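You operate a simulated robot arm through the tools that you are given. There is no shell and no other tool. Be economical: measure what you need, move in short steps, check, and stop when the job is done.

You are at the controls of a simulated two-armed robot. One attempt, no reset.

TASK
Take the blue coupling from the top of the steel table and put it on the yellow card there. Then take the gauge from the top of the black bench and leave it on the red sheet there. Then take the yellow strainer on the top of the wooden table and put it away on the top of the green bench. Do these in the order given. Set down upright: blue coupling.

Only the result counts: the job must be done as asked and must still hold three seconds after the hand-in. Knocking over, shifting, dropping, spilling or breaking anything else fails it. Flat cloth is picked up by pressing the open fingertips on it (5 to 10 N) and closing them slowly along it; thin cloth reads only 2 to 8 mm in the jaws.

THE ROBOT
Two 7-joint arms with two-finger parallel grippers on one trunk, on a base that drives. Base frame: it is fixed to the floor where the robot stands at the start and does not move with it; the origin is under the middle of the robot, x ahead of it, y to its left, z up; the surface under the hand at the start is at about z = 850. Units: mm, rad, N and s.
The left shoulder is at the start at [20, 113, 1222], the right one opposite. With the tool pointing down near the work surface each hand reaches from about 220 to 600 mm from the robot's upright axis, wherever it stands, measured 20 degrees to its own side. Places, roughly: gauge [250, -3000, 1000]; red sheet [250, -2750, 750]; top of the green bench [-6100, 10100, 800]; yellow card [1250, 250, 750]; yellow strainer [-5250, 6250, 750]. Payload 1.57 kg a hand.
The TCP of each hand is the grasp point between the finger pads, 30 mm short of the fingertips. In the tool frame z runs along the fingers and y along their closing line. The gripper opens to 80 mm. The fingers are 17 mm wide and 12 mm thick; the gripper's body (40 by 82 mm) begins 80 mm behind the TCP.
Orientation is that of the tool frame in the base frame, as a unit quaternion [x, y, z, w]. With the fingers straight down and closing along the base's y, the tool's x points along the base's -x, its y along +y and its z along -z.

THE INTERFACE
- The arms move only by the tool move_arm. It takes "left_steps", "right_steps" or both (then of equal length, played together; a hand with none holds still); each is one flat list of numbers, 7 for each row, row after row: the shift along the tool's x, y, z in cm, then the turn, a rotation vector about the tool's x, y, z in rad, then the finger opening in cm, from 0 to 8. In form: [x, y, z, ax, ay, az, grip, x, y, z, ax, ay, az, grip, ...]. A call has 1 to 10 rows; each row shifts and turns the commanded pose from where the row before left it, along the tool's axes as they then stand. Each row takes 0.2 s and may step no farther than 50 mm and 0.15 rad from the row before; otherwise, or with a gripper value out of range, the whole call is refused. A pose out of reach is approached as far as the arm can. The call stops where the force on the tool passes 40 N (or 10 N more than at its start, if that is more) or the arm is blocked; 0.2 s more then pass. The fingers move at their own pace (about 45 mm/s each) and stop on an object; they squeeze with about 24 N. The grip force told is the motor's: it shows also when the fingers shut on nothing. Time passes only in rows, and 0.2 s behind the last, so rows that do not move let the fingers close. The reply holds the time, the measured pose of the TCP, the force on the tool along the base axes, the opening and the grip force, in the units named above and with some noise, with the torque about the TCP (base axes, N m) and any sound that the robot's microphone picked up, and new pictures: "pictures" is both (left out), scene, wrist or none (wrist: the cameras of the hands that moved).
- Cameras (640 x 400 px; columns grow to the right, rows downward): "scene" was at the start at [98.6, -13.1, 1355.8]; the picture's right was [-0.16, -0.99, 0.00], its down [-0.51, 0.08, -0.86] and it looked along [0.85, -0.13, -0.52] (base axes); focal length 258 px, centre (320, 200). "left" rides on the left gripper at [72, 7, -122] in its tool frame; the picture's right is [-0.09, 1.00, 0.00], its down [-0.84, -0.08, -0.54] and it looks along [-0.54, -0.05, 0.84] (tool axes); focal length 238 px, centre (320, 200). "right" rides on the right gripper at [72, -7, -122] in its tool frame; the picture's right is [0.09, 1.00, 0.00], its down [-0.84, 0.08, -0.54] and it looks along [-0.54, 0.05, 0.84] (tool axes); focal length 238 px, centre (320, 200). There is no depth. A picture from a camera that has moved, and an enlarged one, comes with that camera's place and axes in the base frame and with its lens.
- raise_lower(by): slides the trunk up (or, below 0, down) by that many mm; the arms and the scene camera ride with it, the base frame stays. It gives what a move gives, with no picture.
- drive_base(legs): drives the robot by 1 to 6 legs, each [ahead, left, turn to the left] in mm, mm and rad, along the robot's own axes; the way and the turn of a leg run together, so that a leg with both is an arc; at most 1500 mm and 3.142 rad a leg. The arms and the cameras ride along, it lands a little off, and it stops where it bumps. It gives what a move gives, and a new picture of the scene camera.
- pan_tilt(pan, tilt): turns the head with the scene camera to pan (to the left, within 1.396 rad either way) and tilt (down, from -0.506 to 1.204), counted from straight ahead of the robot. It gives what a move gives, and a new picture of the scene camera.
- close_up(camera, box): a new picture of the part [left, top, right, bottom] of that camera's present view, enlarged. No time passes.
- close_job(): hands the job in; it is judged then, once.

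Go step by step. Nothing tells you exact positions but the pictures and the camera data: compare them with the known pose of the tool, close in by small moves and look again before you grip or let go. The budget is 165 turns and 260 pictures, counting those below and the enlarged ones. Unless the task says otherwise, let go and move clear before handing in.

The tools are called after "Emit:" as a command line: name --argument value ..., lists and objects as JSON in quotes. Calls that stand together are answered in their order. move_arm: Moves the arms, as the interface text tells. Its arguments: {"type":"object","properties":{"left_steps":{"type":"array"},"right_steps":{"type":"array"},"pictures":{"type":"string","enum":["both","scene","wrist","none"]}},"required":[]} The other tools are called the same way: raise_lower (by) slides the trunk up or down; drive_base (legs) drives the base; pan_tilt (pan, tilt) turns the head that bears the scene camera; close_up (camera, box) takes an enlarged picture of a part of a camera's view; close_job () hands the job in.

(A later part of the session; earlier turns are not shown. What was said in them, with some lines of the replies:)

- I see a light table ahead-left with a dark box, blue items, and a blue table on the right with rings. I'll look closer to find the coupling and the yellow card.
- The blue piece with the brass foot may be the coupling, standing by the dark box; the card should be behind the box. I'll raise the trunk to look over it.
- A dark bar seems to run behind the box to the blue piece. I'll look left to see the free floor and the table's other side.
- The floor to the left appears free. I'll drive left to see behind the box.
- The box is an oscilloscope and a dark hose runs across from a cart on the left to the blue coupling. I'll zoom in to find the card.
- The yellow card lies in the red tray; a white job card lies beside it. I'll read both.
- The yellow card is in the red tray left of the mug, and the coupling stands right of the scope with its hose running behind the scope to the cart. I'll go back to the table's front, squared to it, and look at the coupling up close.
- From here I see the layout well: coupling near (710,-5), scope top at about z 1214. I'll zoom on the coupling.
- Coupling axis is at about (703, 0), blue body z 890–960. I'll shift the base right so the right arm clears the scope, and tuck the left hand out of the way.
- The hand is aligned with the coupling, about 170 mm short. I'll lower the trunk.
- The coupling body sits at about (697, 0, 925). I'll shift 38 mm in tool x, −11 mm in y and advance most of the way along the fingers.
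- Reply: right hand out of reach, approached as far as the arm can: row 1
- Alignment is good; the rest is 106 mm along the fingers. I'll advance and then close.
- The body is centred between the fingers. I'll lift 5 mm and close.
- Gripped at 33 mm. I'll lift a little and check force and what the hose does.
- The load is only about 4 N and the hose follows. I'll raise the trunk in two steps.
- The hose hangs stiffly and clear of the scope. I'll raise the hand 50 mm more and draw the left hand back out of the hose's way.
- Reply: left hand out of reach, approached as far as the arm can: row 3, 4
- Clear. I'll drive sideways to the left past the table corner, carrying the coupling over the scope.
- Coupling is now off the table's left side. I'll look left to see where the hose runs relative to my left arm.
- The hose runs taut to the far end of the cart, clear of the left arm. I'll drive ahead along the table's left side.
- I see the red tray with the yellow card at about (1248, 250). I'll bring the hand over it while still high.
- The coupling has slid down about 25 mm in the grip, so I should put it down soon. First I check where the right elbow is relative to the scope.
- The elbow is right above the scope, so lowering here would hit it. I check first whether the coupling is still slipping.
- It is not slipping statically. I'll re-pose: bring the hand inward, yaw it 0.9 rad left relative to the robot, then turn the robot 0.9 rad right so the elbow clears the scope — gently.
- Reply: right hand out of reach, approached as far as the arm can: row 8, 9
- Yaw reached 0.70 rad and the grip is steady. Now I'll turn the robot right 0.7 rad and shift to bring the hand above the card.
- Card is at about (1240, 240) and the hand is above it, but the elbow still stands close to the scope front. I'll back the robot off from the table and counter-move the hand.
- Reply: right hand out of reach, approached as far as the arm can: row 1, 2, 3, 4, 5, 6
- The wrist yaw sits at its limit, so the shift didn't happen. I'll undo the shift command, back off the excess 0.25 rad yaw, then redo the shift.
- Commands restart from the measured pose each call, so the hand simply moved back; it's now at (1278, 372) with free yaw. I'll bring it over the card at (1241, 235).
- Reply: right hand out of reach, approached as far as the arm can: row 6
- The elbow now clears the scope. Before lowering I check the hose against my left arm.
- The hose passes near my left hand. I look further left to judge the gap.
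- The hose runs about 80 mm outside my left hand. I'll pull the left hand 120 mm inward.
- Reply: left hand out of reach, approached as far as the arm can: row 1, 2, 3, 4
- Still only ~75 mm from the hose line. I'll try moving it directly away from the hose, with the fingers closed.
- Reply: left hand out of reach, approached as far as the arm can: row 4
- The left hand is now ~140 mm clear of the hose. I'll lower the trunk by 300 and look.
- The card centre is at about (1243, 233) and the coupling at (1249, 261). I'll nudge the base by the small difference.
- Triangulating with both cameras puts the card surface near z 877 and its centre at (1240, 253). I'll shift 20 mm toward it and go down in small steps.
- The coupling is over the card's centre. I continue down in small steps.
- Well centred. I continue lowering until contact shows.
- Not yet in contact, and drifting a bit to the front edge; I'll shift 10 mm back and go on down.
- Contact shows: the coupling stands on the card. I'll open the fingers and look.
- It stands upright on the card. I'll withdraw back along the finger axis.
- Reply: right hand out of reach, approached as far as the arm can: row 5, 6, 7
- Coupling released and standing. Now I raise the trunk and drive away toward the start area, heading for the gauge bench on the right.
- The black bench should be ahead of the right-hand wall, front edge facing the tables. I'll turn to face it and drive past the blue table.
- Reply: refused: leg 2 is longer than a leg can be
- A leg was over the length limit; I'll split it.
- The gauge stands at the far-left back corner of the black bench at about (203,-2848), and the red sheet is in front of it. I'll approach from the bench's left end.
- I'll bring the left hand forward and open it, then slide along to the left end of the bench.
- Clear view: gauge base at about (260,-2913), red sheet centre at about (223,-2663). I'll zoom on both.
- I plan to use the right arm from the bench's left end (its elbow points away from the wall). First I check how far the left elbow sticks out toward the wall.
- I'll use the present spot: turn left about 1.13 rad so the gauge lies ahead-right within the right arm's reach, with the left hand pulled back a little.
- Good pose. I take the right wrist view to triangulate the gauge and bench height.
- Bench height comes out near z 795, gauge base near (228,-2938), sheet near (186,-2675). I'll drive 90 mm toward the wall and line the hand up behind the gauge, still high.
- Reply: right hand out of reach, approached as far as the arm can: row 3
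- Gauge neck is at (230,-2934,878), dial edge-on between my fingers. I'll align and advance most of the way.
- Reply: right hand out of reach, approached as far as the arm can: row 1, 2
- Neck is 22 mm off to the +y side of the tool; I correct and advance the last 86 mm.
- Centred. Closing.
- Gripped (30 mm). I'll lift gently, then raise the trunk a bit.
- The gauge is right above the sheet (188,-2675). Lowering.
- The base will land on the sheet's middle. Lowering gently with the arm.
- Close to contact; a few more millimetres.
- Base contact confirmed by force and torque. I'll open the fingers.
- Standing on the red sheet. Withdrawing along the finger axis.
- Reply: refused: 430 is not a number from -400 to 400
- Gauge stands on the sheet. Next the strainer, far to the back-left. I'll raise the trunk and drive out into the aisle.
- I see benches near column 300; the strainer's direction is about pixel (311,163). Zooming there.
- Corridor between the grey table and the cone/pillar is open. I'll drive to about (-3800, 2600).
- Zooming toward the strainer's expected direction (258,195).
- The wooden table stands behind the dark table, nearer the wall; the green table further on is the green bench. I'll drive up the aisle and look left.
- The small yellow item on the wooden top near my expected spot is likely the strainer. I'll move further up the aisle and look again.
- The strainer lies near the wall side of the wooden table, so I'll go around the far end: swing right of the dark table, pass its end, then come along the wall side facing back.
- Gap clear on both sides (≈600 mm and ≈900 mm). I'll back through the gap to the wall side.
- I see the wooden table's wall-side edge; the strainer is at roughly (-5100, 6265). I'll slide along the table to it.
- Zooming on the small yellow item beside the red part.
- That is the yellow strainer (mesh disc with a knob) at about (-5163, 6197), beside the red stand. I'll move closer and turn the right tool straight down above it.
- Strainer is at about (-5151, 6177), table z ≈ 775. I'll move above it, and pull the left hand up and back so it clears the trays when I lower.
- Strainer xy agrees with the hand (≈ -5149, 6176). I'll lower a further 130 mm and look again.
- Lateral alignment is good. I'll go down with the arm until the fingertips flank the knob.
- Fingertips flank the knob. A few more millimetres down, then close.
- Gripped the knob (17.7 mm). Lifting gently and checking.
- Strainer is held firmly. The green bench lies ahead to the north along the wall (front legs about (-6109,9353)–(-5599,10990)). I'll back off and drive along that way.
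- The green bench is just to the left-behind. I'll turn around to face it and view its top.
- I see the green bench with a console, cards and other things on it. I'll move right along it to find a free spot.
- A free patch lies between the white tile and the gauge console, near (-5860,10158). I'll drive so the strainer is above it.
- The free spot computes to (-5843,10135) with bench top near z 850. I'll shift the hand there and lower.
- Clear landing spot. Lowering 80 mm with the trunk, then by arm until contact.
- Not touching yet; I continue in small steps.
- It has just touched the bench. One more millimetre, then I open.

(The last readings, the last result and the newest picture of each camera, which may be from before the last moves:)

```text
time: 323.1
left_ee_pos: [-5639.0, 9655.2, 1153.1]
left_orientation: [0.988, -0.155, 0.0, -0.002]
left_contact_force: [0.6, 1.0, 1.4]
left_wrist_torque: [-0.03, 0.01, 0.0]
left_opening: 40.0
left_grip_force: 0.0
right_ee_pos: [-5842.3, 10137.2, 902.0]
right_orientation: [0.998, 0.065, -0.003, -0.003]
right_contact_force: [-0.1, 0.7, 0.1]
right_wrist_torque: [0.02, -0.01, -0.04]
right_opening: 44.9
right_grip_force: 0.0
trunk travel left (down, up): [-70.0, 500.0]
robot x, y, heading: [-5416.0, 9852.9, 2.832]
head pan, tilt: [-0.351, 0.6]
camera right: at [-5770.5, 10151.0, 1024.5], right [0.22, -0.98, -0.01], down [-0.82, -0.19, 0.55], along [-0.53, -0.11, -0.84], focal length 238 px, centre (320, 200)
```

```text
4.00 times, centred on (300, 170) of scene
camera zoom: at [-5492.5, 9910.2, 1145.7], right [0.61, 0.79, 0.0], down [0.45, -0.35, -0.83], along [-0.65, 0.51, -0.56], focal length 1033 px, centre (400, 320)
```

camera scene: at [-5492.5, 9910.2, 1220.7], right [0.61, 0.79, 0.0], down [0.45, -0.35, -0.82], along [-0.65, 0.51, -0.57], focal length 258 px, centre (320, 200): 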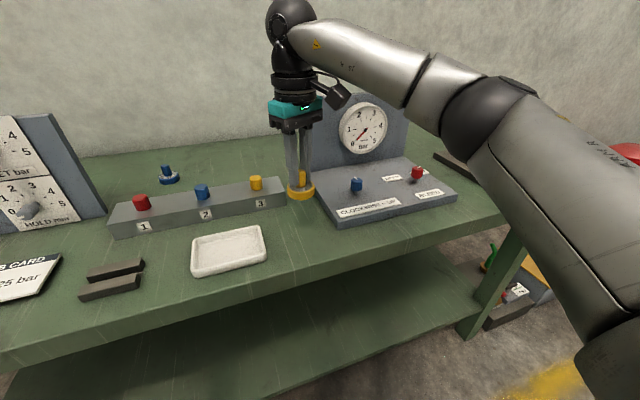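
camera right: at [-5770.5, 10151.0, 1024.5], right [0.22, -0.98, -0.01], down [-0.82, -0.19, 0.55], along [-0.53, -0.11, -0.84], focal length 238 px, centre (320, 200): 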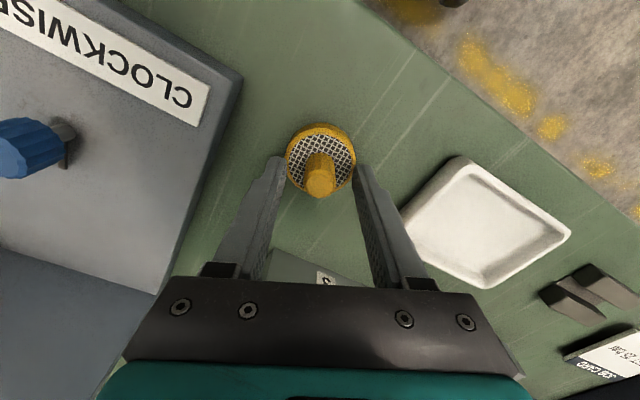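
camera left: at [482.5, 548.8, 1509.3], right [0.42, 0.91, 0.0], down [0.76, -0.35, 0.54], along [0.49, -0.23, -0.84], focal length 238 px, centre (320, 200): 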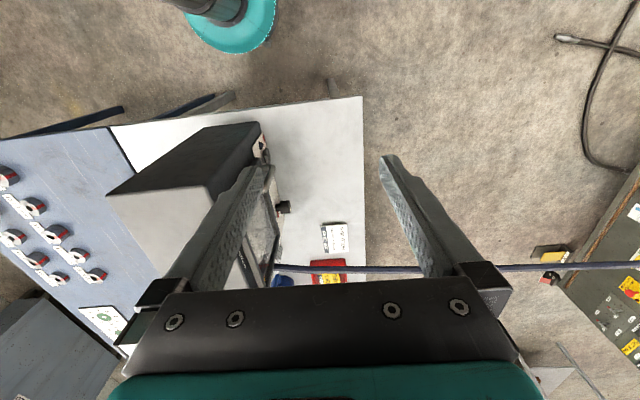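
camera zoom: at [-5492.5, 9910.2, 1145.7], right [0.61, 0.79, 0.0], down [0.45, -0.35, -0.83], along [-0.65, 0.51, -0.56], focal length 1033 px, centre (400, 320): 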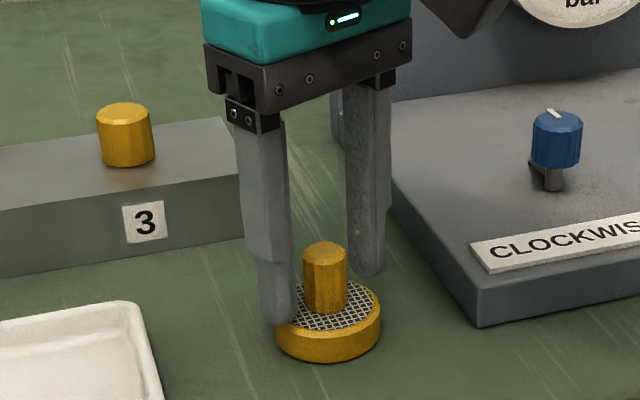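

The strainer sits flat on the green bench. I'll lift the hand straight up and clear.

Emit:
move_arm --right_steps '[0, 0, -1.5, 0, 0, 0, 4.5, 0, 0, -3, 0, 0, 0, 4.5, 0, 0, -4, 0, 0, 0, 4.5, 0, 0, -4, 0, 0, 0, 4.5]' --pictures "none"

Emit:
raise_lower --by 250

Emit:
drive_base --legs '[[-250, 0, 0]]'

```text
time: 324.1
left_ee_pos: [-5639.5, 9653.8, 1153.8]
left_orientation: [0.988, -0.154, 0.0, -0.003]
left_contact_force: [0.0, 0.8, 0.9]
left_wrist_torque: [0.02, 0.02, -0.01]
left_opening: 40.0
left_grip_force: 0.0
right_ee_pos: [-5841.5, 10135.4, 1026.8]
right_orientation: [0.998, 0.065, -0.001, -0.003]
right_contact_force: [0.1, 0.1, 0.1]
right_wrist_torque: [0.02, -0.01, 0.03]
right_opening: 45.0
right_grip_force: 0.1
trunk travel left (down, up): [-70.0, 500.0]
robot x, y, heading: [-5415.1, 9855.8, 2.828]
head pan, tilt: [-0.351, 0.6]
```

```text
time: 326.7
left_ee_pos: [-5640.0, 9654.9, 1403.0]
left_orientation: [0.988, -0.155, 0.0, -0.003]
left_contact_force: [0.2, -0.1, 0.9]
left_wrist_torque: [0.02, 0.01, 0.02]
left_opening: 40.1
left_grip_force: 0.1
right_ee_pos: [-5843.5, 10136.2, 1275.7]
right_orientation: [0.998, 0.065, -0.002, -0.004]
right_contact_force: [-0.1, -1.4, 0.1]
right_wrist_torque: [0.03, -0.01, 0.03]
right_opening: 45.0
right_grip_force: 0.1
trunk travel left (down, up): [-320.0, 250.0]
robot x, y, heading: [-5409.2, 9849.2, 2.828]
head pan, tilt: [-0.351, 0.6]
```

```text
time: 328.5
left_ee_pos: [-5405.4, 9579.0, 1402.5]
left_orientation: [0.988, -0.158, 0.001, -0.003]
left_contact_force: [0.4, 0.2, 0.9]
left_wrist_torque: [0.02, -0.03, 0.02]
left_opening: 40.0
left_grip_force: 0.0
right_ee_pos: [-5606.2, 10061.9, 1276.4]
right_orientation: [0.998, 0.061, -0.003, -0.003]
right_contact_force: [1.4, -0.2, -0.4]
right_wrist_torque: [0.0, 0.0, -0.01]
right_opening: 45.0
right_grip_force: 0.0
trunk travel left (down, up): [-320.0, 250.0]
robot x, y, heading: [-5176.2, 9779.3, 2.824]
head pan, tilt: [-0.351, 0.6]
camera scene: at [-5256.8, 9834.2, 1395.8], right [0.62, 0.78, 0.0], down [0.44, -0.35, -0.83], along [-0.65, 0.51, -0.56], focal length 258 px, centre (320, 200)
```

scene: 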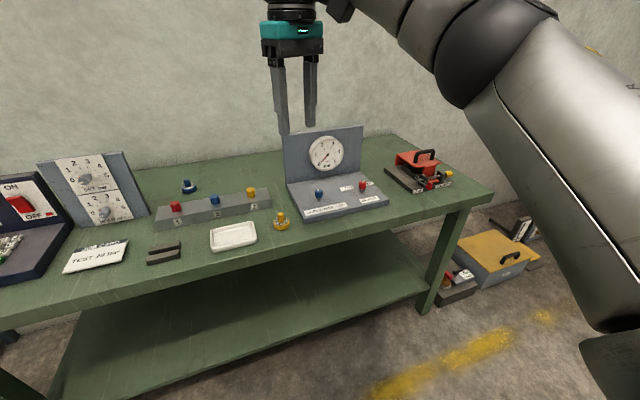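

The strainer stands on the green bench and both hands are empty and clear, with the coupling left upright on the yellow card and the gauge on the red sheet. I'm handing in.

Emit:
close_job

```text
The job is handed in.
```

All three items were moved in the order you gave, and the job is handed in. I have no result from the judging.

- **Blue coupling:** it stands upright on the yellow card in the red tray on the steel table, with its hose still attached.
- **Gauge:** it stands on the red sheet on the black bench.
- **Yellow strainer:** it lies flat on the green bench, in a free spot between the white tile and the gauge console.

I saw no other object knocked over or shifted in the pictures. I did not go back to check the coupling after leaving its table, nor the gauge after leaving its bench. The coupling slid about 25 mm down in the fingers while I carried it, but it was standing upright when I let go.
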